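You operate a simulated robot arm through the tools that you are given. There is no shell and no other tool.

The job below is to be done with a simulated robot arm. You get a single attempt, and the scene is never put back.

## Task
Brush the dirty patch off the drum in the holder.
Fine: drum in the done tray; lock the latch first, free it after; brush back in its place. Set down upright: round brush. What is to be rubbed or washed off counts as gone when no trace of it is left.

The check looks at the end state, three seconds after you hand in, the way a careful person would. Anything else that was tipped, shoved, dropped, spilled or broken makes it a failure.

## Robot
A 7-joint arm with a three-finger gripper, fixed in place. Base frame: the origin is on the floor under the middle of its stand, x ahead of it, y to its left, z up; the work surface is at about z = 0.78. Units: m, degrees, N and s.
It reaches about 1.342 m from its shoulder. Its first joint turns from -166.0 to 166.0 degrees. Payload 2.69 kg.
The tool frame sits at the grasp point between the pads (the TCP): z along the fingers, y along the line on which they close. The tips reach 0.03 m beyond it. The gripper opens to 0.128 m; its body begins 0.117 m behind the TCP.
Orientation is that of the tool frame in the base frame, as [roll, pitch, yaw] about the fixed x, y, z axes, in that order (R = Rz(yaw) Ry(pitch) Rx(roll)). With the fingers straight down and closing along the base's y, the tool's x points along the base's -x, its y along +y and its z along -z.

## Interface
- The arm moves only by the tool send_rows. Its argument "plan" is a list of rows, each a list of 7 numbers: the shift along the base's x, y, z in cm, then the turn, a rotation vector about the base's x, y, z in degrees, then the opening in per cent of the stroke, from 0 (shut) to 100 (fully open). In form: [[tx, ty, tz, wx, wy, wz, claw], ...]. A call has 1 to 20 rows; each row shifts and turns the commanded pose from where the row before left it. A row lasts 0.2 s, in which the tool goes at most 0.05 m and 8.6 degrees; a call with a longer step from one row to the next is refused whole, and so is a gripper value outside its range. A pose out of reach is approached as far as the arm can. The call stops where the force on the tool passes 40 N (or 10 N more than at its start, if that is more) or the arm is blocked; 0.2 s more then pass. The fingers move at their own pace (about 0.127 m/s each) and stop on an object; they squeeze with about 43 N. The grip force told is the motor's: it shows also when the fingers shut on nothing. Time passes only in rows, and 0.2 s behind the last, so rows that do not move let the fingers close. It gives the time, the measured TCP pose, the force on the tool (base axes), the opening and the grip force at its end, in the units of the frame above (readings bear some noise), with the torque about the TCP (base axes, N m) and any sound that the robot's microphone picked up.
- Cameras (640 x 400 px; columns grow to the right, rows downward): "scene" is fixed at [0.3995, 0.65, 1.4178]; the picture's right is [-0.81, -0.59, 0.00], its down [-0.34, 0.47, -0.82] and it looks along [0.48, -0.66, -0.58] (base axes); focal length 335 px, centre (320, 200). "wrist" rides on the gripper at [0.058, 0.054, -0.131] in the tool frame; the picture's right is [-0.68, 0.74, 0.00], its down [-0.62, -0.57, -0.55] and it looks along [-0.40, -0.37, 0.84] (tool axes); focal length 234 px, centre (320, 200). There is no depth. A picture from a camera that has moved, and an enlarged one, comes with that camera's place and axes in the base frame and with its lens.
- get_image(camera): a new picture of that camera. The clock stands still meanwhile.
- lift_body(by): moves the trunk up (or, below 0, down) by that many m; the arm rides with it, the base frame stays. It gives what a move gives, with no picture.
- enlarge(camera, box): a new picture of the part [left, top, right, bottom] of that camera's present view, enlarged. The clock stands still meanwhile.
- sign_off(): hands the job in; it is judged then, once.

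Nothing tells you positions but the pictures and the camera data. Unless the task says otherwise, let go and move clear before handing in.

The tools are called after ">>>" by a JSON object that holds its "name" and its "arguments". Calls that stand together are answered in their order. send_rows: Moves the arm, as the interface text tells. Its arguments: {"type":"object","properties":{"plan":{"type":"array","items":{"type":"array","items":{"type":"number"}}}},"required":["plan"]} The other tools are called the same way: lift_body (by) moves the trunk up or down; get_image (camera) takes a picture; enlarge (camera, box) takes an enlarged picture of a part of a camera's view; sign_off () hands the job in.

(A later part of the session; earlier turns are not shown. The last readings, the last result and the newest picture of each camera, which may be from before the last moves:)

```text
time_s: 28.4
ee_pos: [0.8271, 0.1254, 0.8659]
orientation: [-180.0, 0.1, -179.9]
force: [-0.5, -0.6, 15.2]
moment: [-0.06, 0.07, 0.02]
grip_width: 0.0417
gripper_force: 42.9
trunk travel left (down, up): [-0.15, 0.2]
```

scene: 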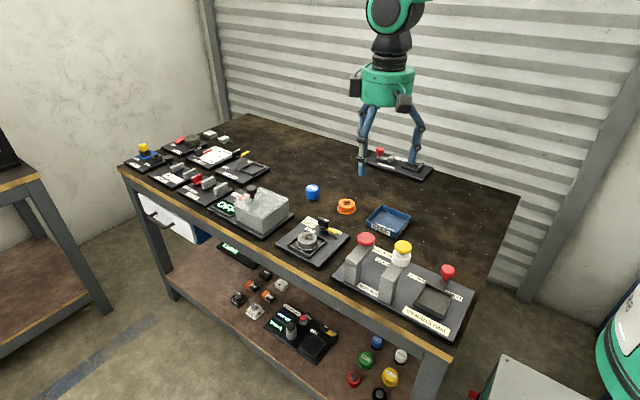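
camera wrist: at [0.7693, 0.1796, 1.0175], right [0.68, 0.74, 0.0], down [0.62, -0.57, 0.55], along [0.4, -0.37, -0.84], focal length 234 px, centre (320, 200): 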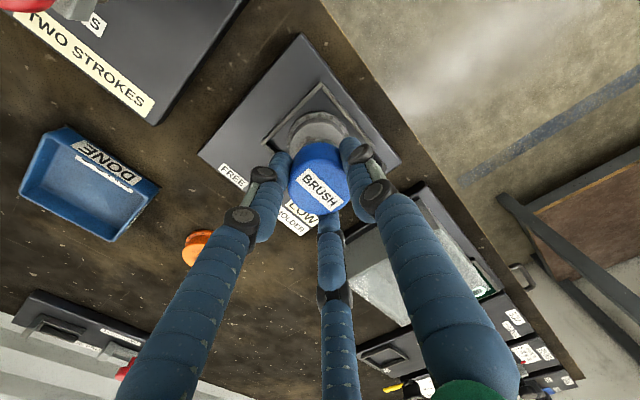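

Contact is quite stiff: about 7 N per half millimetre. I back off to roughly 6 N and brush with longer strokes, reading the force in mid-stroke.

>>> {"name": "send_rows", "arguments": {"plan": [[0, 0, 0.06, 0, 0, 0, 10], [0.5, 0, 0, 0, 0, 0, 10], [0.5, 0, 0, 0, 0, 0, 10], [-0.5, 0, 0, 0, 0, 0, 10], [-0.5, 0, 0, 0, 0, 0, 10], [-0.5, 0, 0, 0, 0, 0, 10], [-0.5, 0, 0, 0, 0, 0, 10], [0.5, 0, 0, 0, 0, 0, 10]]}}

>>> {"name": "send_rows", "arguments": {"plan": [[0.5, 0, 0, 0, 0, 0, 10], [0.5, 0, 0, 0, 0, 0, 10], [0.5, 0, 0, 0, 0, 0, 10], [-0.5, 0, 0, 0, 0, 0, 10], [-0.5, 0, 0, 0, 0, 0, 10]]}}

```text
time_s: 30.2
ee_pos: [0.8211, 0.1266, 0.8665]
orientation: [179.9, 0.0, -180.0]
force: [-0.6, 0.4, 3.7]
moment: [0.02, 0.01, 0.02]
grip_width: 0.0417
gripper_force: 43.0
trunk travel left (down, up): [-0.15, 0.2]
```

```text
time_s: 31.4
ee_pos: [0.8264, 0.1275, 0.8663]
orientation: [-180.0, 0.0, 180.0]
force: [1.0, -0.9, 9.8]
moment: [0.02, -0.03, -0.04]
grip_width: 0.0415
gripper_force: 43.0
trunk travel left (down, up): [-0.15, 0.2]
```

Force stayed between about 4 and 10 N during the strokes. I add some strokes in y, then lift and look.

>>> {"name": "send_rows", "arguments": {"plan": [[0, 0.5, 0, 0, 0, 0, 10], [0, 0.5, 0, 0, 0, 0, 10], [0, -0.5, 0, 0, 0, 0, 10], [0, -0.5, 0, 0, 0, 0, 10], [0, -0.5, 0, 0, 0, 0, 10], [0, -0.5, 0, 0, 0, 0, 10], [0, 0.5, 0, 0, 0, 0, 10], [0, 0.5, 0, 0, 0, 0, 10]]}}

>>> {"name": "send_rows", "arguments": {"plan": [[0, 0, 2, 0, 0, 0, 10], [0, 0, 3, 0, 0, 0, 10], [0, 0, 3, 0, 0, 0, 10], [0, 0, 0, 0, 0, 0, 10]]}}

>>> {"name": "enlarge", "arguments": {"camera": "scene", "box": [270, 200, 350, 260]}}

>>> {"name": "enlarge", "arguments": {"camera": "wrist", "box": [240, 60, 400, 180]}}

```text
time_s: 33.2
ee_pos: [0.8273, 0.1252, 0.8664]
orientation: [-180.0, 0.0, 180.0]
force: [0.9, -2.0, 6.8]
moment: [-0.07, -0.02, -0.01]
grip_width: 0.0419
gripper_force: 43.1
trunk travel left (down, up): [-0.15, 0.2]
```

```text
time_s: 34.2
ee_pos: [0.8265, 0.1256, 0.9469]
orientation: [-179.9, -0.1, -179.9]
force: [-1.1, -1.1, -1.0]
moment: [-0.04, 0.01, 0.03]
grip_width: 0.0415
gripper_force: 42.9
trunk travel left (down, up): [-0.15, 0.2]
```

```text
6.67 times, centred on (310, 230) of scene
camera zoom: at [0.3995, 0.65, 1.4178], right [-0.81, -0.59, 0.0], down [-0.34, 0.47, -0.82], along [0.48, -0.66, -0.58], focal length 2236 px, centre (387, 0)
```

zoom: 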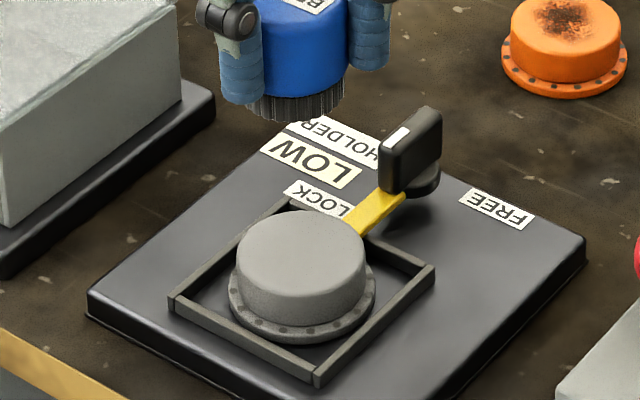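

```text
3.33 times, centred on (320, 120) of wrist
camera zoom: at [0.769, 0.1798, 1.0782], right [0.68, 0.74, 0.0], down [0.62, -0.57, 0.55], along [0.4, -0.37, -0.84], focal length 781 px, centre (320, 467)
```

zoom: 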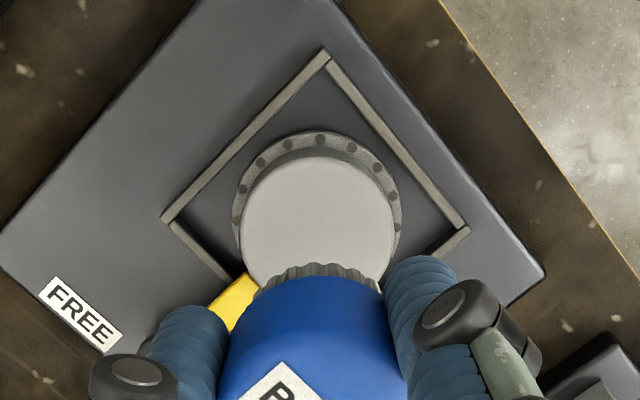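

The patch looks gone. I enlarge tightly to make sure no trace is left on the top or the sides.

>>> {"name": "enlarge", "arguments": {"camera": "scene", "box": [296, 224, 320, 244]}}

>>> {"name": "enlarge", "arguments": {"camera": "wrist", "box": [290, 90, 350, 150]}}

```text
16.00 times, centred on (308, 234) of scene
camera zoom: at [0.3995, 0.65, 1.4178], right [-0.81, -0.59, 0.0], down [-0.34, 0.47, -0.82], along [0.48, -0.66, -0.58], focal length 5366 px, centre (512, -344)
```

zoom: 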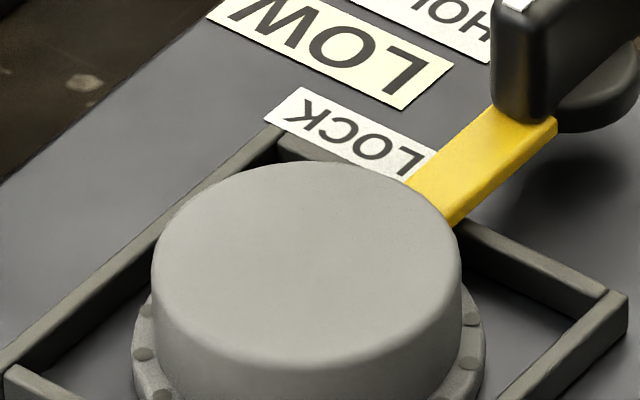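

```text
6.67 times, centred on (320, 120) of wrist
camera zoom: at [0.769, 0.1798, 1.0782], right [0.68, 0.74, 0.0], down [0.62, -0.57, 0.55], along [0.4, -0.37, -0.84], focal length 1561 px, centre (320, 733)
```

zoom: 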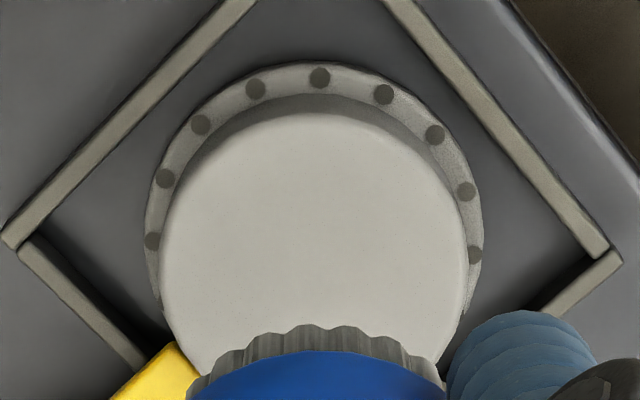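

The drum is clean. I now carry the brush back to where it stood, at about (0.955, -0.069), and lower it close to the table.

>>> {"name": "send_rows", "arguments": {"plan": [[2.13, -3.245, 0, 0, 0, 0, 10], [2.13, -3.245, 0, 0, 0, 0, 10], [2.13, -3.245, 0, 0, 0, 0, 10], [2.13, -3.245, 0, 0, 0, 0, 10], [2.13, -3.245, 0, 0, 0, 0, 10], [2.13, -3.245, 0, 0, 0, 0, 10], [0, 0, -4, 0, 0, 0, 10], [0, 0, -4, 0, 0, 0, 10], [0, 0, -2.5, 0, 0, 0, 10], [0, 0, -0.9, 0, 0, 0, 10], [0, 0, 0, 0, 0, 0, 10]]}}

>>> {"name": "enlarge", "arguments": {"camera": "scene", "box": [260, 140, 370, 220]}}

```text
time_s: 36.6
ee_pos: [0.9541, -0.0698, 0.8313]
orientation: [-180.0, -0.1, -180.0]
force: [-0.5, 0.7, -0.9]
moment: [-0.05, -0.01, -0.02]
grip_width: 0.0416
gripper_force: 42.7
trunk travel left (down, up): [-0.15, 0.2]
```

```text
5.00 times, centred on (315, 180) of scene
camera zoom: at [0.3995, 0.65, 1.4178], right [-0.81, -0.59, 0.0], down [-0.34, 0.47, -0.82], along [0.48, -0.66, -0.58], focal length 1677 px, centre (345, 300)
```

zoom: 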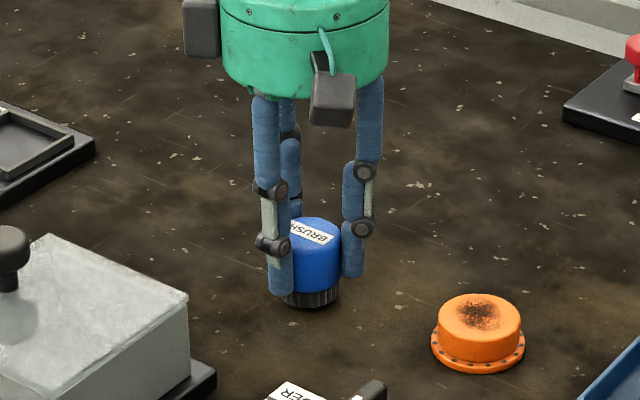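

The brush is a few millimetres above its place. I lower it in small steps until it touches.

>>> {"name": "send_rows", "arguments": {"plan": [[0, 0, -0.2, 0, 0, 0, 10], [0, 0, -0.1, 0, 0, 0, 10], [0, 0, 0, 0, 0, 0, 10]]}}

>>> {"name": "send_rows", "arguments": {"plan": [[0, 0, -0.1, 0, 0, 0, 10], [0, 0, 0, 0, 0, 0, 10]]}}

```text
time_s: 37.4
ee_pos: [0.9534, -0.0697, 0.8292]
orientation: [180.0, 0.0, 180.0]
force: [0.4, -0.4, -0.3]
moment: [0.03, -0.02, -0.01]
grip_width: 0.0417
gripper_force: 43.4
trunk travel left (down, up): [-0.15, 0.2]
```

```text
time_s: 38.0
ee_pos: [0.9543, -0.0692, 0.8272]
orientation: [-179.9, 0.0, -180.0]
force: [-0.2, -0.8, -0.4]
moment: [-0.02, 0.01, -0.01]
grip_width: 0.0418
gripper_force: 43.3
trunk travel left (down, up): [-0.15, 0.2]
```

>>> {"name": "send_rows", "arguments": {"plan": [[0, 0, -0.08, 0, 0, 0, 10], [0, 0, 0, 0, 0, 0, 10]]}}

>>> {"name": "send_rows", "arguments": {"plan": [[0, 0, -0.08, 0, 0, 0, 10], [0, 0, 0, 0, 0, 0, 10]]}}

```text
time_s: 38.6
ee_pos: [0.9548, -0.0692, 0.8274]
orientation: [180.0, -0.1, -179.9]
force: [0.7, 0.1, 0.4]
moment: [0.03, 0.0, -0.03]
grip_width: 0.0414
gripper_force: 42.9
trunk travel left (down, up): [-0.15, 0.2]
```

```text
time_s: 39.2
ee_pos: [0.9537, -0.0691, 0.8264]
orientation: [179.9, 0.0, -179.9]
force: [0.2, 0.3, 0.1]
moment: [0.02, -0.01, -0.02]
grip_width: 0.0415
gripper_force: 43.1
trunk travel left (down, up): [-0.15, 0.2]
```

I've reached the height at which I originally picked it up and still no contact force; I go on in small steps.

>>> {"name": "send_rows", "arguments": {"plan": [[0, 0, -0.06, 0, 0, 0, 10], [0, 0, 0, 0, 0, 0, 10]]}}

>>> {"name": "send_rows", "arguments": {"plan": [[0, 0, -0.06, 0, 0, 0, 10], [0, 0, 0, 0, 0, 0, 10]]}}

```text
time_s: 39.8
ee_pos: [0.9541, -0.0684, 0.8269]
orientation: [180.0, 0.1, 180.0]
force: [-1.1, 0.1, 3.7]
moment: [-0.01, 0.09, -0.02]
grip_width: 0.0416
gripper_force: 42.9
trunk travel left (down, up): [-0.15, 0.2]
```

```text
time_s: 40.4
ee_pos: [0.9546, -0.0689, 0.8266]
orientation: [-179.9, 0.0, -179.9]
force: [-0.8, 0.7, 11.3]
moment: [0.04, 0.15, 0.01]
grip_width: 0.0418
gripper_force: 43.1
trunk travel left (down, up): [-0.15, 0.2]
```

The bristles now stand on the table. I relieve the pressure and open the fingers evenly.

>>> {"name": "send_rows", "arguments": {"plan": [[0, 0, 0.06, 0, 0, 0, 10], [0, 0, 0, 0, 0, 0, 33], [0, 0, 0, 0, 0, 0, 40], [0, 0, 0, 0, 0, 0, 50], [0, 0, 0, 0, 0, 0, 50]]}}

>>> {"name": "enlarge", "arguments": {"camera": "scene", "box": [260, 140, 370, 220]}}

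>>> {"name": "enlarge", "arguments": {"camera": "wrist", "box": [220, 100, 420, 250]}}

```text
time_s: 41.6
ee_pos: [0.9547, -0.0692, 0.8253]
orientation: [-180.0, 0.0, -180.0]
force: [-0.2, -0.4, -0.6]
moment: [0.01, -0.04, 0.01]
grip_width: 0.0639
gripper_force: 0.1
trunk travel left (down, up): [-0.15, 0.2]
```

```text
5.00 times, centred on (315, 180) of scene
camera zoom: at [0.3995, 0.65, 1.4178], right [-0.81, -0.59, 0.0], down [-0.34, 0.47, -0.82], along [0.48, -0.66, -0.58], focal length 1677 px, centre (345, 300)
```

zoom: 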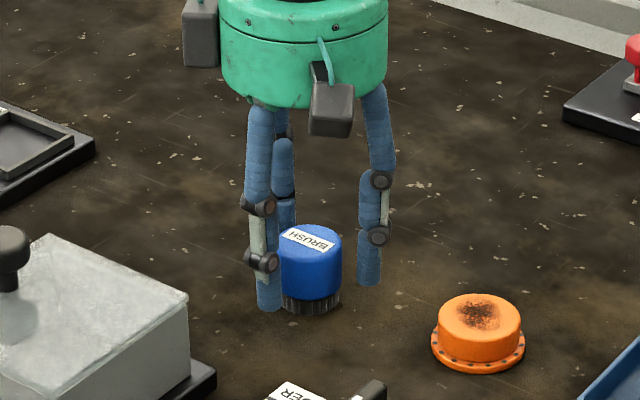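

```text
2.67 times, centred on (320, 175) of wrist
camera zoom: at [0.8973, -0.0153, 0.9569], right [0.68, 0.74, 0.0], down [0.62, -0.57, 0.55], along [0.4, -0.37, -0.84], focal length 624 px, centre (320, 267)
```

zoom: 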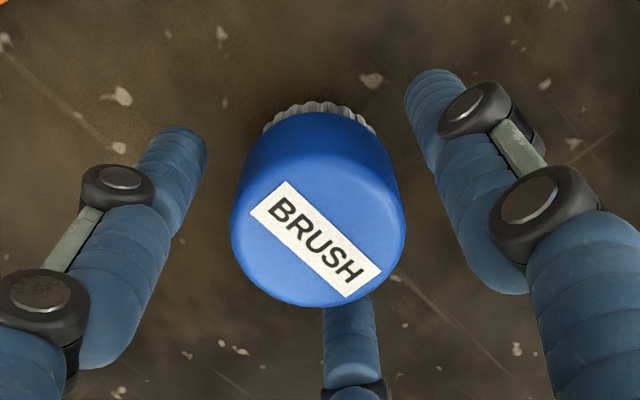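

The brush is back, upright, within about a millimetre of its original spot. I rise straight up and go back over the latch handle to free it.

>>> {"name": "send_rows", "arguments": {"plan": [[0, 0, 2, 0, 0, 0, 50], [0, 0, 4, 0, 0, 0, 50], [0, 0, 4, 0, 0, 0, 50], [0, 0, 3, 0, 0, 0, 50], [-3.185, 3.475, 0, 0, 0, 0, 25], [-3.185, 3.475, 0, 0, 0, 0, 25], [-3.185, 3.475, 0, 0, 0, 0, 25], [-3.185, 3.475, 0, 0, 0, 0, 25], [0, 0, 0, 0, 0, 0, 25]]}}

>>> {"name": "get_image", "arguments": {"camera": "wrist"}}

>>> {"name": "enlarge", "arguments": {"camera": "wrist", "box": [240, 60, 420, 190]}}

>>> {"name": "enlarge", "arguments": {"camera": "scene", "box": [260, 150, 380, 260]}}

```text
time_s: 43.6
ee_pos: [0.827, 0.0694, 0.9561]
orientation: [179.9, 0.1, -179.9]
force: [-0.5, 0.6, 0.1]
moment: [-0.03, -0.01, 0.0]
grip_width: 0.0319
gripper_force: 0.1
trunk travel left (down, up): [-0.15, 0.2]
```

```text
taken
camera wrist: at [0.7687, 0.1239, 1.0873], right [0.68, 0.74, 0.0], down [0.62, -0.56, 0.55], along [0.4, -0.37, -0.84], focal length 234 px, centre (320, 200)
```

wrist: 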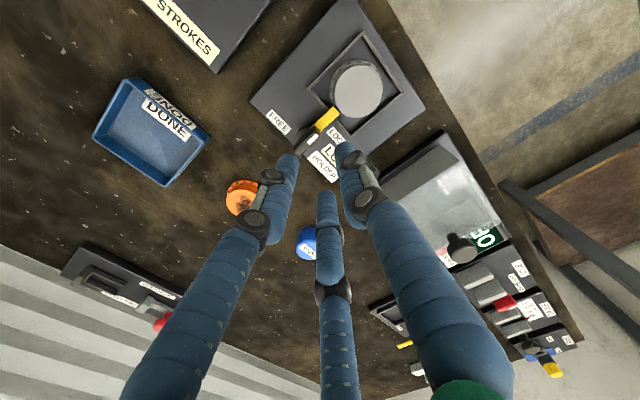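

```text
3.08 times, centred on (330, 125) of wrist
camera zoom: at [0.7687, 0.1239, 1.0873], right [0.68, 0.74, 0.0], down [0.62, -0.56, 0.55], along [0.4, -0.37, -0.84], focal length 720 px, centre (289, 431)
```

zoom: 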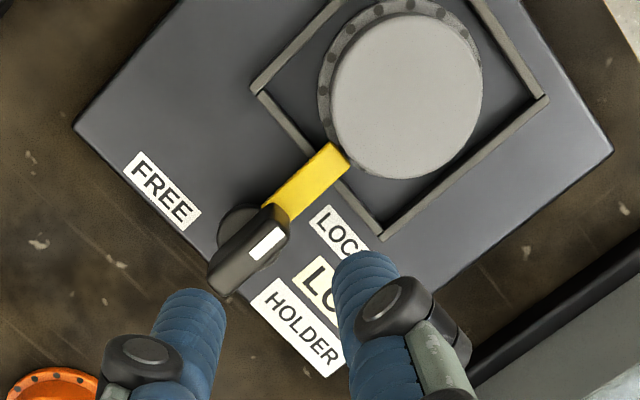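

```text
3.64 times, centred on (320, 205) of scene
camera zoom: at [0.3995, 0.65, 1.4178], right [-0.81, -0.59, 0.0], down [-0.34, 0.47, -0.82], along [0.48, -0.66, -0.58], focal length 1220 px, centre (320, 182)
```

zoom: 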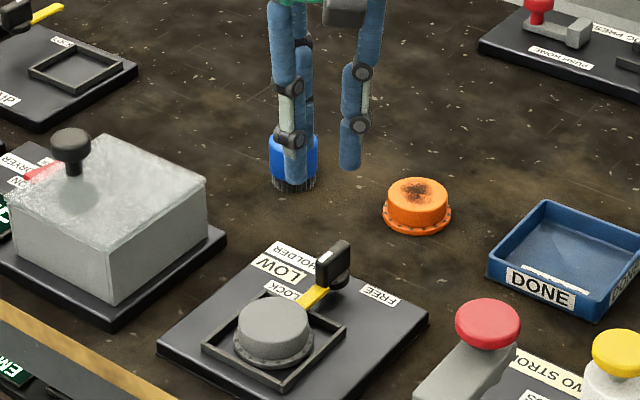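

Locked pointer and clean drum top are visible. I'll grip the handle a bit higher this time (tips at z ≈ 0.825) so the third finger stays clear above the drum.

>>> {"name": "enlarge", "arguments": {"camera": "wrist", "box": [325, 55, 395, 125]}}

>>> {"name": "send_rows", "arguments": {"plan": [[0, 0, -3, 0, 0, 0, 25], [0, 0, -3, 0, 0, 0, 25], [0, 0, -2, 0, 0, 0, 25], [0, 0, -1.2, 0, 0, 0, 25], [0, 0, -0.8, 0, 0, 0, 25], [0, 0, 0, 0, 0, 0, 25]]}}

>>> {"name": "enlarge", "arguments": {"camera": "scene", "box": [270, 170, 370, 250]}}

>>> {"name": "enlarge", "arguments": {"camera": "wrist", "box": [240, 90, 420, 210]}}

```text
5.71 times, centred on (360, 90) of wrist
camera zoom: at [0.7687, 0.1239, 1.0873], right [0.68, 0.74, 0.0], down [0.62, -0.56, 0.55], along [0.4, -0.37, -0.84], focal length 1338 px, centre (91, 829)
```

zoom: 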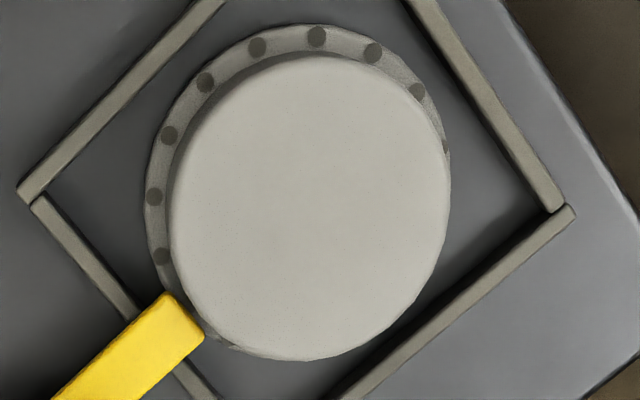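

```text
time_s: 45.0
ee_pos: [0.8269, 0.0709, 0.8549]
orientation: [180.0, 0.0, -180.0]
force: [0.7, -0.2, -0.1]
moment: [-0.02, 0.02, -0.03]
grip_width: 0.0323
gripper_force: 0.1
trunk travel left (down, up): [-0.15, 0.2]
```

```text
5.00 times, centred on (320, 210) of scene
camera zoom: at [0.3995, 0.65, 1.4178], right [-0.81, -0.59, 0.0], down [-0.34, 0.47, -0.82], along [0.48, -0.66, -0.58], focal length 1677 px, centre (320, 150)
```

zoom: 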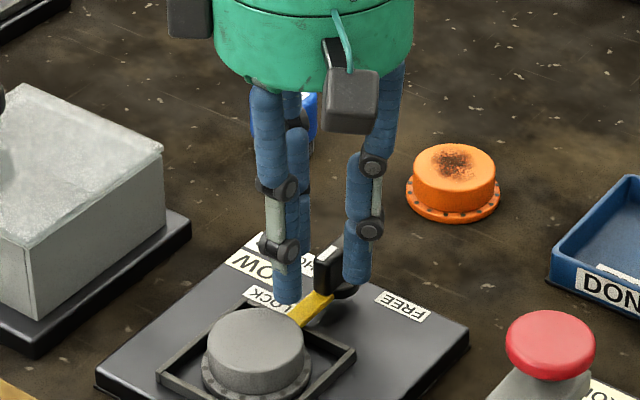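

```text
3.33 times, centred on (330, 150) of wrist
camera zoom: at [0.7698, 0.1239, 0.9869], right [0.68, 0.74, 0.0], down [0.62, -0.57, 0.55], along [0.4, -0.37, -0.84], focal length 781 px, centre (287, 367)
```

zoom: 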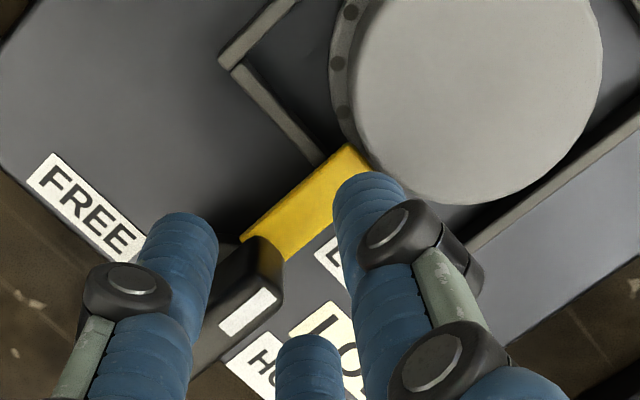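

Fingers straddle the blade the same way as before. I close and turn counter-clockwise, three steps first.

>>> {"name": "send_rows", "arguments": {"plan": [[0, 0, 0, 0, 0, 0, 15], [0, 0, 0, 0, 0, 0, 8], [0, 0, 0, 0, 0, 0, 4], [0, 0, 0, 0, 0, 0, 2], [-0.27, -0.019, 0, 0, 0, 8.18, 2], [-0.265, -0.058, 0, 0, 0, 8.18, 2], [-0.254, -0.095, 0, 0, 0, 8.18, 2]]}}

>>> {"name": "enlarge", "arguments": {"camera": "scene", "box": [270, 170, 370, 250]}}

```text
time_s: 46.6
ee_pos: [0.8194, 0.0703, 0.8551]
orientation: [-180.0, 0.0, -155.4]
force: [-4.3, 6.0, -9.0]
moment: [0.33, 0.1, -0.1]
grip_width: 0.0166
gripper_force: 10.4
trunk travel left (down, up): [-0.15, 0.2]
```

```text
5.00 times, centred on (320, 210) of scene
camera zoom: at [0.3995, 0.65, 1.4178], right [-0.81, -0.59, 0.0], down [-0.34, 0.47, -0.82], along [0.48, -0.66, -0.58], focal length 1677 px, centre (320, 150)
```

zoom: 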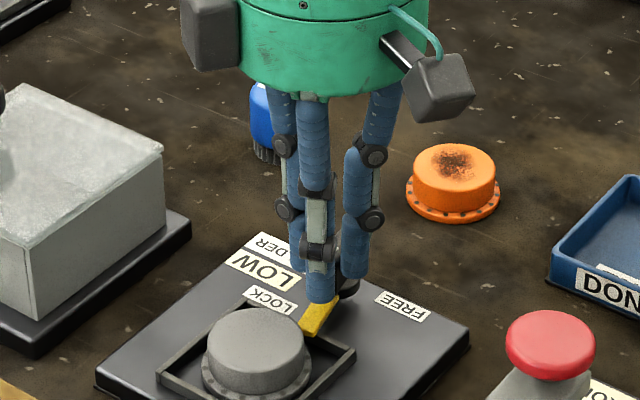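

The pointer follows. I turn the rest of the way back to FREE.

>>> {"name": "send_rows", "arguments": {"plan": [[-0.238, -0.13, 0, 0, 0, 8.18, 2], [-0.217, -0.1625, 0, 0, 0, 8.18, 2], [-0.192, -0.192, 0, 0, 0, 8.18, 2], [-0.1625, -0.217, 0, 0, 0, 8.18, 2], [-0.13, -0.238, 0, 0, 0, 8.18, 2], [-0.095, -0.254, 0, 0, 0, 8.18, 2], [-0.058, -0.265, 0, 0, 0, 8.18, 2], [-0.019, -0.27, 0, 0, 0, 8.18, 2], [0, 0, 0, 0, 0, 0, 2]]}}

>>> {"name": "enlarge", "arguments": {"camera": "scene", "box": [270, 170, 370, 250]}}

>>> {"name": "enlarge", "arguments": {"camera": "wrist", "box": [240, 90, 420, 210]}}

```text
time_s: 48.6
ee_pos: [0.8066, 0.0503, 0.8565]
orientation: [179.9, 0.0, -90.0]
force: [-10.9, 1.6, -3.3]
moment: [0.02, 0.3, 0.03]
grip_width: 0.0159
gripper_force: 10.3
trunk travel left (down, up): [-0.15, 0.2]
```

```text
5.00 times, centred on (320, 210) of scene
camera zoom: at [0.3995, 0.65, 1.4178], right [-0.81, -0.59, 0.0], down [-0.34, 0.47, -0.82], along [0.48, -0.66, -0.58], focal length 1677 px, centre (320, 150)
```

zoom: 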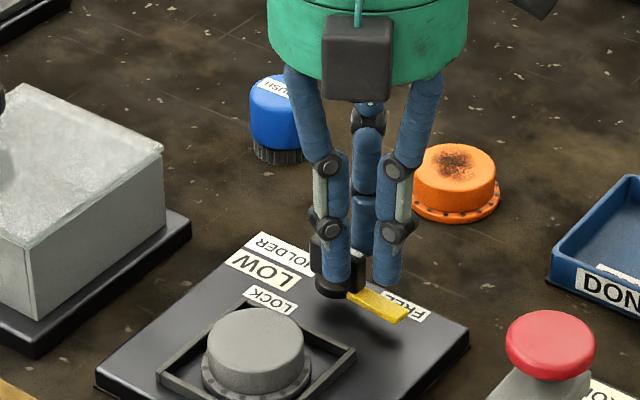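

```text
3.33 times, centred on (330, 150) of wrist
camera zoom: at [0.7549, -0.0074, 0.9875], right [-0.74, 0.68, 0.0], down [0.56, 0.62, 0.55], along [0.37, 0.4, -0.84], focal length 781 px, centre (287, 367)
```

zoom: 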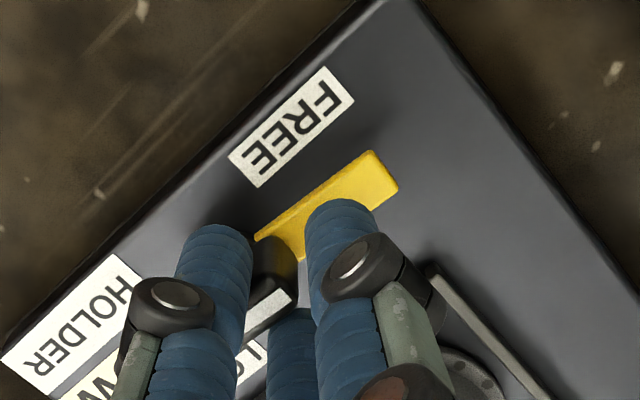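

The pointer looks back at FREE. I release, rise and check the angle from above.

>>> {"name": "send_rows", "arguments": {"plan": [[0, 0, 0, 0, 0, 0, 16], [0, 0, 0, 0, 0, 0, 22], [0, 0, 1.5, 0, 0, 0, 24], [0, 0, 3, 0, 0, 0, 25], [0, 0, 3, 0, 0, 0, 25], [0, 0, 0, 0, 0, 0, 25]]}}

>>> {"name": "enlarge", "arguments": {"camera": "scene", "box": [275, 210, 355, 260]}}

>>> {"name": "enlarge", "arguments": {"camera": "wrist", "box": [240, 70, 420, 190]}}

```text
time_s: 50.0
ee_pos: [0.8074, 0.05, 0.9327]
orientation: [180.0, 0.0, -89.9]
force: [0.4, 0.4, 0.1]
moment: [0.01, -0.06, 0.0]
grip_width: 0.0321
gripper_force: 0.1
trunk travel left (down, up): [-0.15, 0.2]
```

```text
8.00 times, centred on (315, 235) of scene
camera zoom: at [0.3995, 0.65, 1.4178], right [-0.81, -0.59, 0.0], down [-0.34, 0.47, -0.82], along [0.48, -0.66, -0.58], focal length 2683 px, centre (360, -80)
```

zoom: 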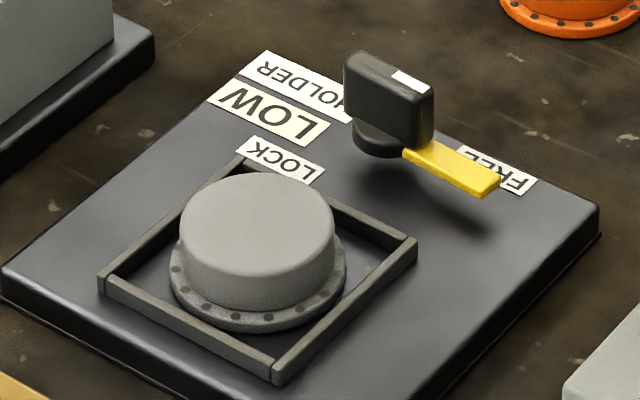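

```text
3.33 times, centred on (330, 130) of wrist
camera zoom: at [0.7541, -0.0075, 1.0629], right [-0.74, 0.68, 0.0], down [0.57, 0.62, 0.55], along [0.37, 0.4, -0.84], focal length 781 px, centre (287, 433)
```

zoom: 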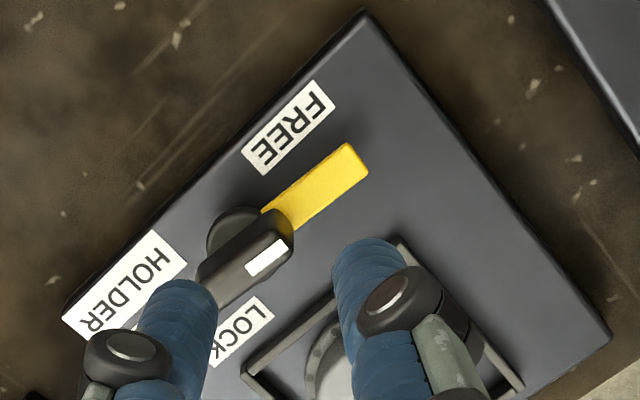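

The pointer is about 3° short of where it started. I'll regrip and nudge it that last bit so it's fully at FREE.

>>> {"name": "send_rows", "arguments": {"plan": [[0, 0, -3, 0, 0, 0, 25], [0, 0, -3, 0, 0, 0, 25], [0, 0, -1.5, 0, 0, 0, 25], [0, 0, 0, 0, 0, 0, 15], [0, 0, 0, 0, 0, 0, 8], [0, 0, 0, 0, 0, 0, 2], [0, 0, 0, 0, 0, 0, 2], [0, -0.1, 0, 0, 0, 3, 2], [0.01, -0.1, 0, 0, 0, 3, 2], [0, 0, 0, 0, 0, 0, 2]]}}

>>> {"name": "enlarge", "arguments": {"camera": "scene", "box": [275, 210, 355, 260]}}

```text
time_s: 52.2
ee_pos: [0.8084, 0.0504, 0.8557]
orientation: [179.9, -0.1, -84.0]
force: [0.6, 0.6, -3.7]
moment: [-0.02, -0.01, -0.01]
grip_width: 0.0165
gripper_force: 10.5
trunk travel left (down, up): [-0.15, 0.2]
```

```text
8.00 times, centred on (315, 235) of scene
camera zoom: at [0.3995, 0.65, 1.4178], right [-0.81, -0.59, 0.0], down [-0.34, 0.47, -0.82], along [0.48, -0.66, -0.58], focal length 2683 px, centre (360, -80)
```

zoom: 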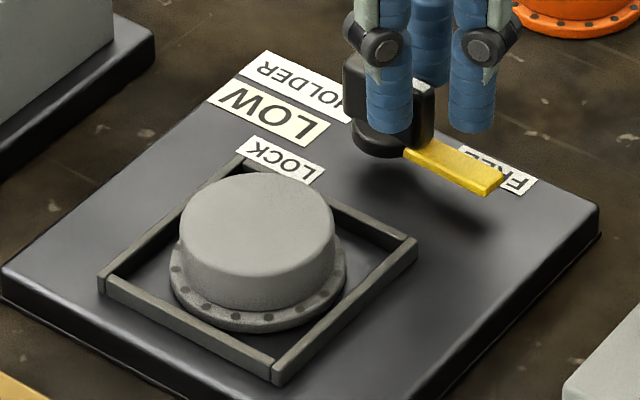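

A little more to go; I nudge another few degrees and watch for the stop.

>>> {"name": "send_rows", "arguments": {"plan": [[0.01, -0.1, 0, 0, 0, 2, 2], [0.01, -0.1, 0, 0, 0, 2, 2], [0, 0, 0, 0, 0, 0, 2]]}}

>>> {"name": "enlarge", "arguments": {"camera": "scene", "box": [275, 210, 355, 260]}}

```text
time_s: 53.0
ee_pos: [0.808, 0.0485, 0.8549]
orientation: [179.9, 0.0, -80.0]
force: [-5.9, 17.5, -0.5]
moment: [0.48, 0.28, 0.13]
grip_width: 0.0166
gripper_force: 10.3
trunk travel left (down, up): [-0.15, 0.2]
```

```text
8.00 times, centred on (315, 235) of scene
camera zoom: at [0.3995, 0.65, 1.4178], right [-0.81, -0.59, 0.0], down [-0.34, 0.47, -0.82], along [0.48, -0.66, -0.58], focal length 2683 px, centre (360, -80)
```

zoom: 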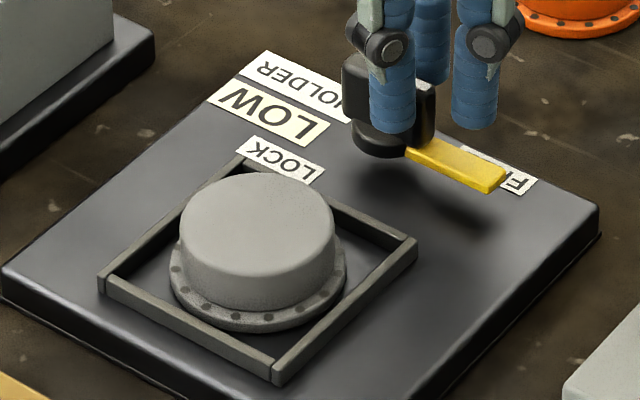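

Now the pointer matches its starting place and meets the stop. I release, rise, and move over the drum with the gripper turned back to its default orientation.

>>> {"name": "send_rows", "arguments": {"plan": [[0, 0, 0, 0, 0, 0, 14], [0, 0, 0, 0, 0, 0, 20], [0, 0, 0, 0, 0, 0, 22], [0, 0, 1.5, 0, 0, 0, 24], [0, 0, 3, 0, 0, 0, 25], [0, 0, 4, 0, 0, 0, 25], [0, 0, 0, 0, 0, 0, 25]]}}

>>> {"name": "enlarge", "arguments": {"camera": "scene", "box": [275, 210, 355, 260]}}

>>> {"name": "send_rows", "arguments": {"plan": [[0.146, 0.642, 0, 0, 0, -8.33, 48], [0.146, 0.642, 0, 0, 0, -8.33, 48], [0.146, 0.642, 0, 0, 0, -8.33, 48], [0.146, 0.642, 0, 0, 0, -8.33, 48], [0.146, 0.642, 0, 0, 0, -8.33, 48], [0.146, 0.642, 0, 0, 0, -8.33, 48], [0.146, 0.642, 0, 0, 0, -8.33, 48], [0.146, 0.642, 0, 0, 0, -8.33, 48], [0.146, 0.642, 0, 0, 0, -8.33, 48], [0.146, 0.642, 0, 0, 0, -8.33, 48], [0.146, 0.642, 0, 0, 0, -8.33, 48], [0.146, 0.642, 0, 0, 0, -8.33, 48], [0, 0, 0, 0, 0, 0, 48]]}}

>>> {"name": "get_image", "arguments": {"camera": "wrist"}}

>>> {"name": "enlarge", "arguments": {"camera": "wrist", "box": [220, 80, 420, 230]}}

```text
time_s: 54.6
ee_pos: [0.8079, 0.0483, 0.9412]
orientation: [180.0, -0.1, -80.0]
force: [-0.1, 0.4, -0.1]
moment: [0.0, -0.02, 0.0]
grip_width: 0.0319
gripper_force: 0.0
trunk travel left (down, up): [-0.15, 0.2]
```

```text
8.00 times, centred on (315, 235) of scene
camera zoom: at [0.3995, 0.65, 1.4178], right [-0.81, -0.59, 0.0], down [-0.34, 0.47, -0.82], along [0.48, -0.66, -0.58], focal length 2683 px, centre (360, -80)
```

zoom: 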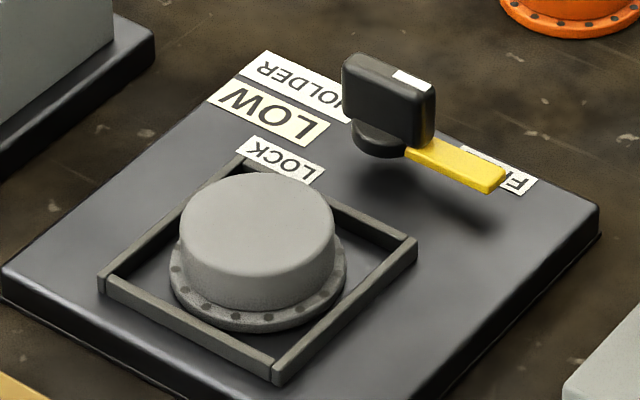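

```text
time_s: 57.4
ee_pos: [0.8262, 0.1232, 0.9412]
orientation: [180.0, 0.0, 179.9]
force: [-0.1, 0.0, 0.4]
moment: [-0.03, -0.02, -0.01]
grip_width: 0.0613
gripper_force: 0.1
trunk travel left (down, up): [-0.15, 0.2]
```

```text
taken
camera wrist: at [0.7688, 0.1778, 1.0722], right [0.68, 0.74, 0.0], down [0.62, -0.57, 0.55], along [0.4, -0.37, -0.84], focal length 234 px, centre (320, 200)
```

wrist: 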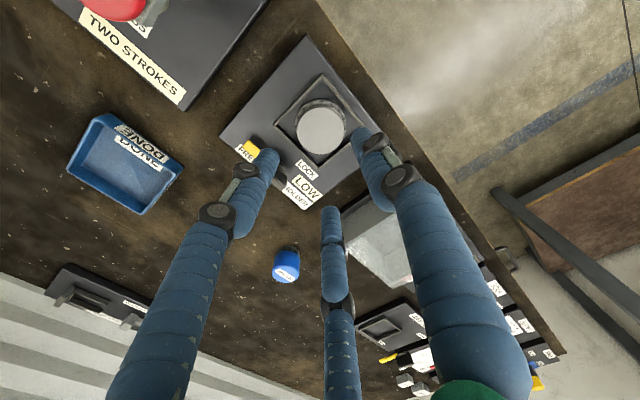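

```text
2.67 times, centred on (320, 155) of wrist
camera zoom: at [0.7688, 0.1778, 1.0722], right [0.68, 0.74, 0.0], down [0.62, -0.57, 0.55], along [0.4, -0.37, -0.84], focal length 624 px, centre (320, 320)
```

zoom: 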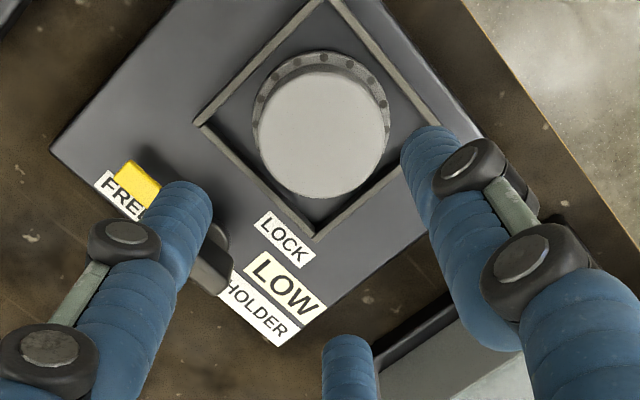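

Latch is at FREE. The drum sits about 3 mm further in +y than my TCP; I correct and come down partway.

>>> {"name": "send_rows", "arguments": {"plan": [[0, 0.3, -2, 0, 0, 0, 48], [0, 0, -3, 0, 0, 0, 48], [0, 0, -2.1, 0, 0, 0, 48], [0, 0, 0, 0, 0, 0, 48]]}}

>>> {"name": "enlarge", "arguments": {"camera": "wrist", "box": [220, 80, 420, 230]}}

>>> {"name": "enlarge", "arguments": {"camera": "scene", "box": [260, 180, 370, 270]}}

```text
time_s: 58.4
ee_pos: [0.8264, 0.1268, 0.8691]
orientation: [-180.0, 0.0, 180.0]
force: [-0.6, -0.6, -0.3]
moment: [0.04, 0.04, 0.0]
grip_width: 0.0615
gripper_force: 0.0
trunk travel left (down, up): [-0.15, 0.2]
```

```text
2.67 times, centred on (320, 155) of wrist
camera zoom: at [0.7687, 0.1812, 1.0007], right [0.68, 0.74, 0.0], down [0.62, -0.57, 0.55], along [0.4, -0.37, -0.84], focal length 624 px, centre (320, 320)
```

zoom: 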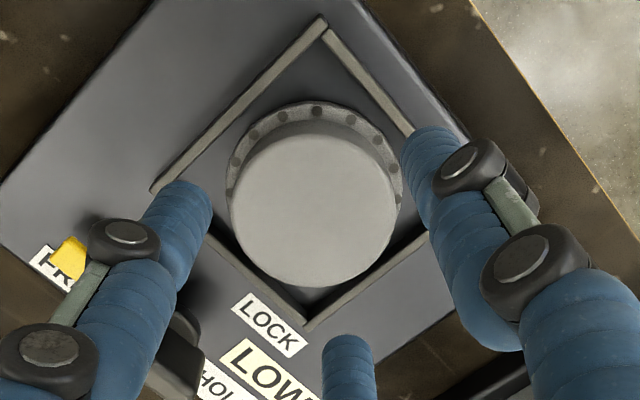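

```text
4.44 times, centred on (315, 225) of scene
camera zoom: at [0.3995, 0.65, 1.4178], right [-0.81, -0.59, 0.0], down [-0.34, 0.47, -0.82], along [0.48, -0.66, -0.58], focal length 1491 px, centre (342, 89)
```

zoom: 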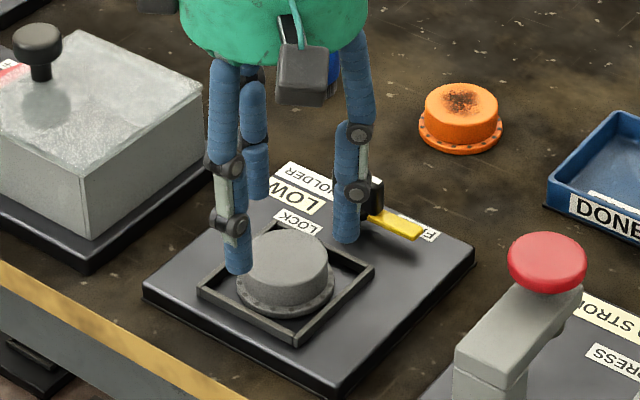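

The drum is centred to within 1–2 mm. I descend stepwise, feeling for the frame, to get the tips low on the drum's side.

>>> {"name": "send_rows", "arguments": {"plan": [[-0.1, 0, -1.2, 0, 0, 0, 48], [0, 0, -1.0, 0, 0, 0, 48], [0, 0, -0.3, 0, 0, 0, 48], [0, 0, 0, 0, 0, 0, 48]]}}

>>> {"name": "enlarge", "arguments": {"camera": "scene", "box": [275, 200, 355, 260]}}

```text
time_s: 59.4
ee_pos: [0.8254, 0.1275, 0.8438]
orientation: [179.9, 0.0, 180.0]
force: [-1.1, -0.3, 0.3]
moment: [-0.01, -0.01, 0.01]
grip_width: 0.0613
gripper_force: 0.0
trunk travel left (down, up): [-0.15, 0.2]
```

```text
6.67 times, centred on (315, 230) of scene
camera zoom: at [0.3995, 0.65, 1.4178], right [-0.81, -0.59, 0.0], down [-0.34, 0.47, -0.82], along [0.48, -0.66, -0.58], focal length 2236 px, centre (353, 0)
```

zoom: 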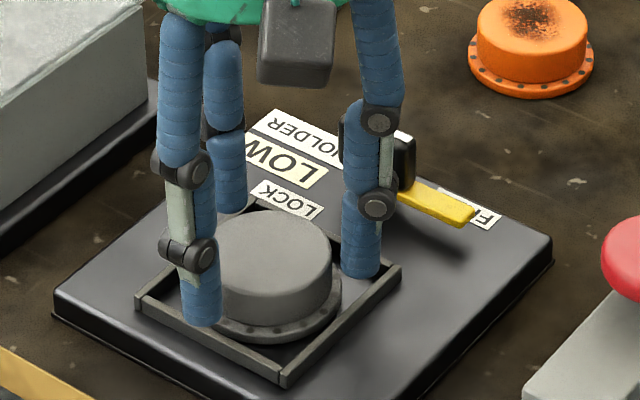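

Still no contact. I go down a few more millimetres in fine steps.

>>> {"name": "send_rows", "arguments": {"plan": [[0, 0, -0.2, 0, 0, 0, 48], [0, 0, -0.1, 0, 0, 0, 48], [0, 0, 0, 0, 0, 0, 48]]}}

>>> {"name": "send_rows", "arguments": {"plan": [[0, 0, -0.1, 0, 0, 0, 48], [0, 0, 0, 0, 0, 0, 48]]}}

>>> {"name": "send_rows", "arguments": {"plan": [[0, 0, -0.1, 0, 0, 0, 48], [0, 0, 0, 0, 0, 0, 48]]}}

>>> {"name": "enlarge", "arguments": {"camera": "scene", "box": [275, 210, 345, 260]}}

```text
time_s: 60.2
ee_pos: [0.8251, 0.1269, 0.8428]
orientation: [-180.0, 0.0, 180.0]
force: [-0.5, 0.3, -0.1]
moment: [0.02, 0.02, 0.0]
grip_width: 0.0613
gripper_force: 0.0
trunk travel left (down, up): [-0.15, 0.2]
```

```text
time_s: 60.8
ee_pos: [0.8251, 0.1267, 0.8406]
orientation: [180.0, 0.1, 179.9]
force: [-0.5, 0.2, -0.5]
moment: [0.02, -0.01, 0.02]
grip_width: 0.0613
gripper_force: 0.2
trunk travel left (down, up): [-0.15, 0.2]
```

```text
time_s: 61.4
ee_pos: [0.825, 0.1278, 0.8396]
orientation: [-179.9, 0.0, -179.9]
force: [0.9, 0.3, 0.1]
moment: [0.0, -0.02, -0.01]
grip_width: 0.0614
gripper_force: 0.0
trunk travel left (down, up): [-0.15, 0.2]
```

```text
8.00 times, centred on (310, 235) of scene
camera zoom: at [0.3995, 0.65, 1.4178], right [-0.81, -0.59, 0.0], down [-0.34, 0.47, -0.82], along [0.48, -0.66, -0.58], focal length 2683 px, centre (400, -80)
```

zoom: 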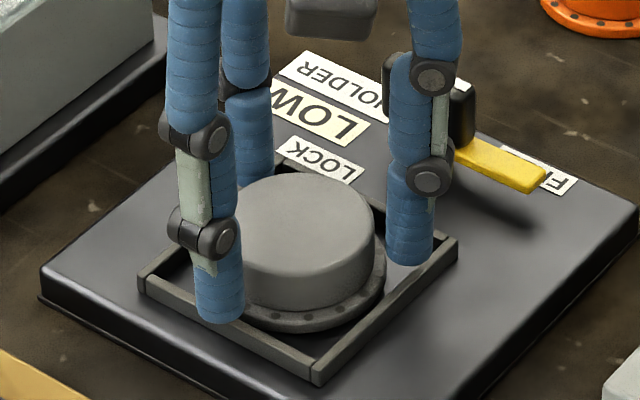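

One more millimetre, then close on the drum.

>>> {"name": "send_rows", "arguments": {"plan": [[0, 0, -0.1, 0, 0, 0, 48], [0, 0, 0, 0, 0, 0, 48]]}}

>>> {"name": "send_rows", "arguments": {"plan": [[0, 0, 0, 0, 0, 0, 42], [0, 0, 0, 0, 0, 0, 36], [0, 0, 0, 0, 0, 0, 30], [0, 0, 0, 0, 0, 0, 20], [0, 0, 0, 0, 0, 0, 20]]}}

>>> {"name": "enlarge", "arguments": {"camera": "scene", "box": [275, 210, 345, 260]}}

>>> {"name": "enlarge", "arguments": {"camera": "wrist", "box": [220, 80, 420, 230]}}

```text
time_s: 62.0
ee_pos: [0.8254, 0.1268, 0.8379]
orientation: [-179.9, 0.0, -180.0]
force: [-0.1, 0.4, 0.2]
moment: [0.03, 0.01, 0.03]
grip_width: 0.0613
gripper_force: 0.0
trunk travel left (down, up): [-0.15, 0.2]
```

```text
time_s: 63.2
ee_pos: [0.8249, 0.1269, 0.8392]
orientation: [180.0, 0.0, -179.9]
force: [0.1, 1.1, 2.3]
moment: [0.01, 0.01, 0.03]
grip_width: 0.0498
gripper_force: 43.2
trunk travel left (down, up): [-0.15, 0.2]
```

```text
8.00 times, centred on (310, 235) of scene
camera zoom: at [0.3995, 0.65, 1.4178], right [-0.81, -0.59, 0.0], down [-0.34, 0.47, -0.82], along [0.48, -0.66, -0.58], focal length 2683 px, centre (400, -80)
```

zoom: 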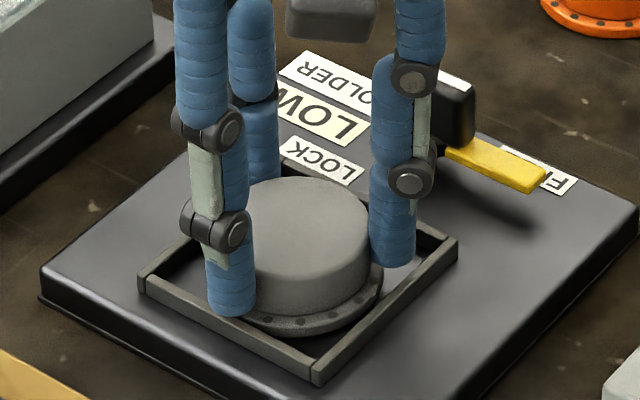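

```text
2.67 times, centred on (320, 155) of wrist
camera zoom: at [0.7677, 0.181, 0.9703], right [0.68, 0.74, 0.0], down [0.62, -0.57, 0.55], along [0.4, -0.37, -0.84], focal length 624 px, centre (320, 320)
```

zoom: 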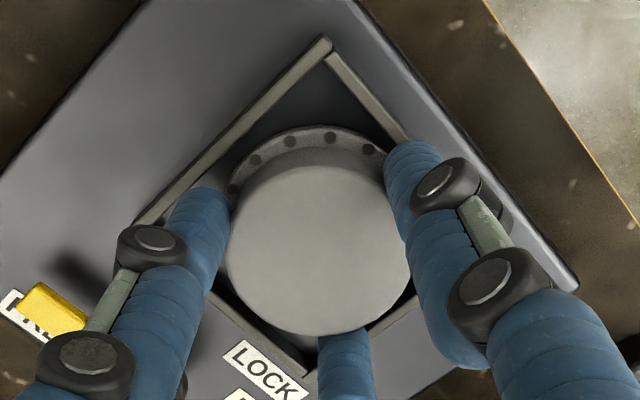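

The drum is gripped at 49.8 mm with 43 N. I lift slowly and verify it comes along.

>>> {"name": "send_rows", "arguments": {"plan": [[0, 0, 0.3, 0, 0, 0, 20], [0, 0, 0.7, 0, 0, 0, 20], [0, 0, 1.5, 0, 0, 0, 20], [0, 0, 1.5, 0, 0, 0, 20], [0, 0, 0, 0, 0, 0, 20]]}}

>>> {"name": "enlarge", "arguments": {"camera": "scene", "box": [260, 170, 370, 260]}}

```text
time_s: 64.4
ee_pos: [0.824, 0.1266, 0.8783]
orientation: [180.0, 0.0, -180.0]
force: [-0.5, 0.7, 0.4]
moment: [0.03, -0.03, 0.0]
grip_width: 0.0498
gripper_force: 42.2
trunk travel left (down, up): [-0.15, 0.2]
```

```text
4.44 times, centred on (315, 215) of scene
camera zoom: at [0.3995, 0.65, 1.4178], right [-0.81, -0.59, 0.0], down [-0.34, 0.47, -0.82], along [0.48, -0.66, -0.58], focal length 1491 px, centre (342, 133)
```

zoom: 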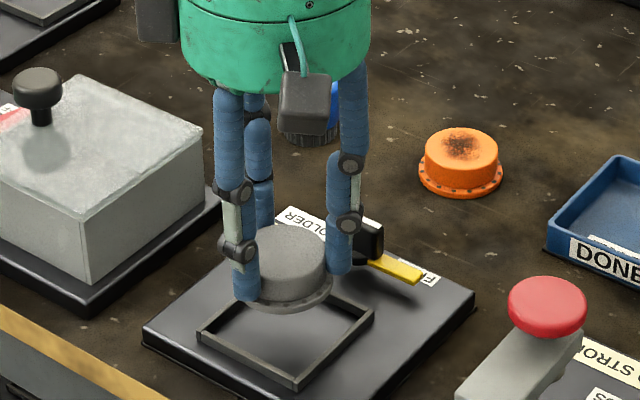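

The drum is out of the holder and held level. I raise it and carry it toward the DONE tray, stopping slightly past it to see the tray clearly.

>>> {"name": "send_rows", "arguments": {"plan": [[0, 0, 3, 0, 0, 0, 20], [0, 0, 3, 0, 0, 0, 20], [0, 0, 2, 0, 0, 0, 20], [-1.42, -3.743, 0, 0, 0, 0, 20], [-1.42, -3.743, 0, 0, 0, 0, 20], [-1.42, -3.743, 0, 0, 0, 0, 20], [-1.42, -3.743, 0, 0, 0, 0, 20], [-1.42, -3.743, 0, 0, 0, 0, 20], [-1.42, -3.743, 0, 0, 0, 0, 20], [-1.42, -3.743, 0, 0, 0, 0, 20], [0, 0, 0, 0, 0, 0, 20]]}}

>>> {"name": "get_image", "arguments": {"camera": "wrist"}}

>>> {"name": "enlarge", "arguments": {"camera": "wrist", "box": [220, 20, 420, 170]}}

>>> {"name": "enlarge", "arguments": {"camera": "scene", "box": [320, 130, 450, 250]}}

```text
time_s: 66.8
ee_pos: [0.7263, -0.1366, 0.9576]
orientation: [180.0, 0.0, 180.0]
force: [0.4, -1.5, -1.2]
moment: [0.05, -0.03, -0.01]
grip_width: 0.0499
gripper_force: 43.0
trunk travel left (down, up): [-0.15, 0.2]
```

```text
taken
camera wrist: at [0.6685, -0.0825, 1.0892], right [0.68, 0.74, 0.0], down [0.62, -0.57, 0.55], along [0.4, -0.37, -0.84], focal length 234 px, centre (320, 200)
```

wrist: 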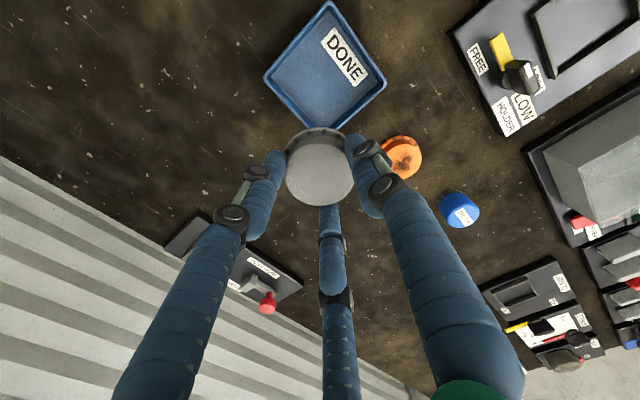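

```text
2.67 times, centred on (320, 95) of wrist
camera zoom: at [0.6685, -0.0825, 1.0892], right [0.68, 0.74, 0.0], down [0.62, -0.57, 0.55], along [0.4, -0.37, -0.84], focal length 624 px, centre (320, 480)
```

zoom: 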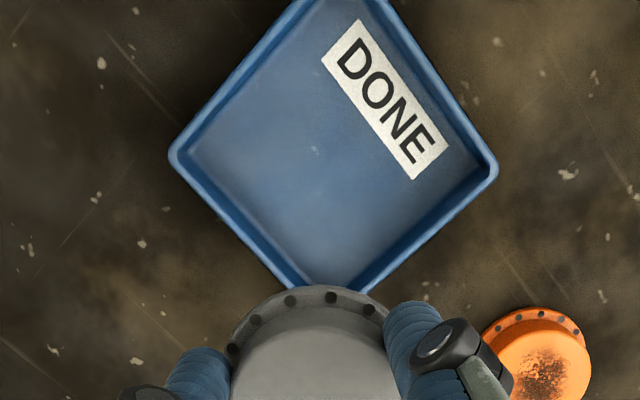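

```text
3.33 times, centred on (385, 190) of scene
camera zoom: at [0.3995, 0.65, 1.4178], right [-0.81, -0.59, 0.0], down [-0.34, 0.47, -0.82], along [0.48, -0.66, -0.58], focal length 1118 px, centre (103, 233)
```

zoom: 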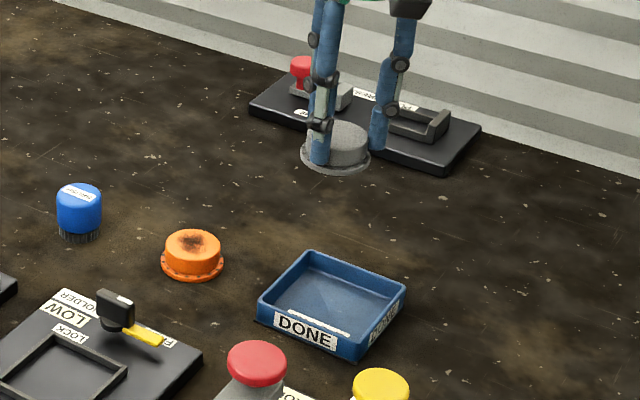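

The tray centre is at about (0.694, -0.0975), and it is roughly 93 x 95 mm. I shift over it and lower partway.

>>> {"name": "send_rows", "arguments": {"plan": [[-1.63, 1.95, 0, 0, 0, 0, 20], [-1.62, 1.95, 0, 0, 0, 0, 20], [0, 0, -3, 0, 0, 0, 20], [0, 0, -3, 0, 0, 0, 20], [0, 0, -2, 0, 0, 0, 20], [0, 0, 0, 0, 0, 0, 20]]}}

>>> {"name": "enlarge", "arguments": {"camera": "wrist", "box": [200, 60, 440, 240]}}

>>> {"name": "enlarge", "arguments": {"camera": "scene", "box": [330, 160, 430, 250]}}

```text
time_s: 68.2
ee_pos: [0.6931, -0.097, 0.8779]
orientation: [179.9, 0.0, -180.0]
force: [0.0, -0.4, -1.4]
moment: [-0.03, -0.01, 0.0]
grip_width: 0.0499
gripper_force: 43.1
trunk travel left (down, up): [-0.15, 0.2]
```

```text
2.22 times, centred on (320, 150) of wrist
camera zoom: at [0.6358, -0.0426, 1.0091], right [0.68, 0.74, 0.0], down [0.62, -0.57, 0.55], along [0.4, -0.37, -0.84], focal length 520 px, centre (320, 311)
```

zoom: 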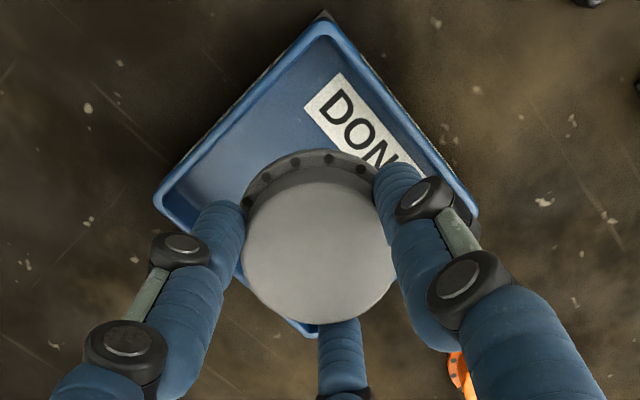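

```text
4.44 times, centred on (380, 205) of scene
camera zoom: at [0.3995, 0.65, 1.4178], right [-0.81, -0.59, 0.0], down [-0.34, 0.47, -0.82], along [0.48, -0.66, -0.58], focal length 1491 px, centre (53, 178)
```

zoom: 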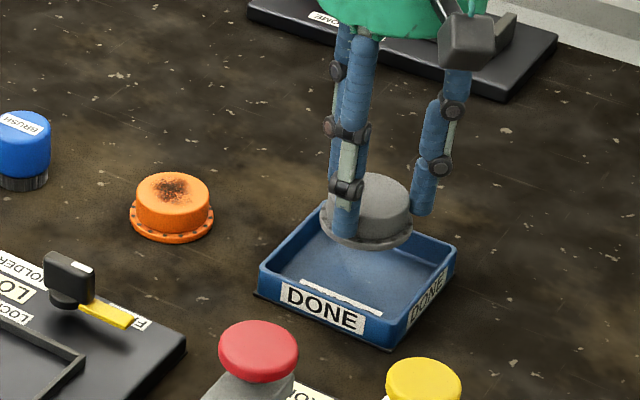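

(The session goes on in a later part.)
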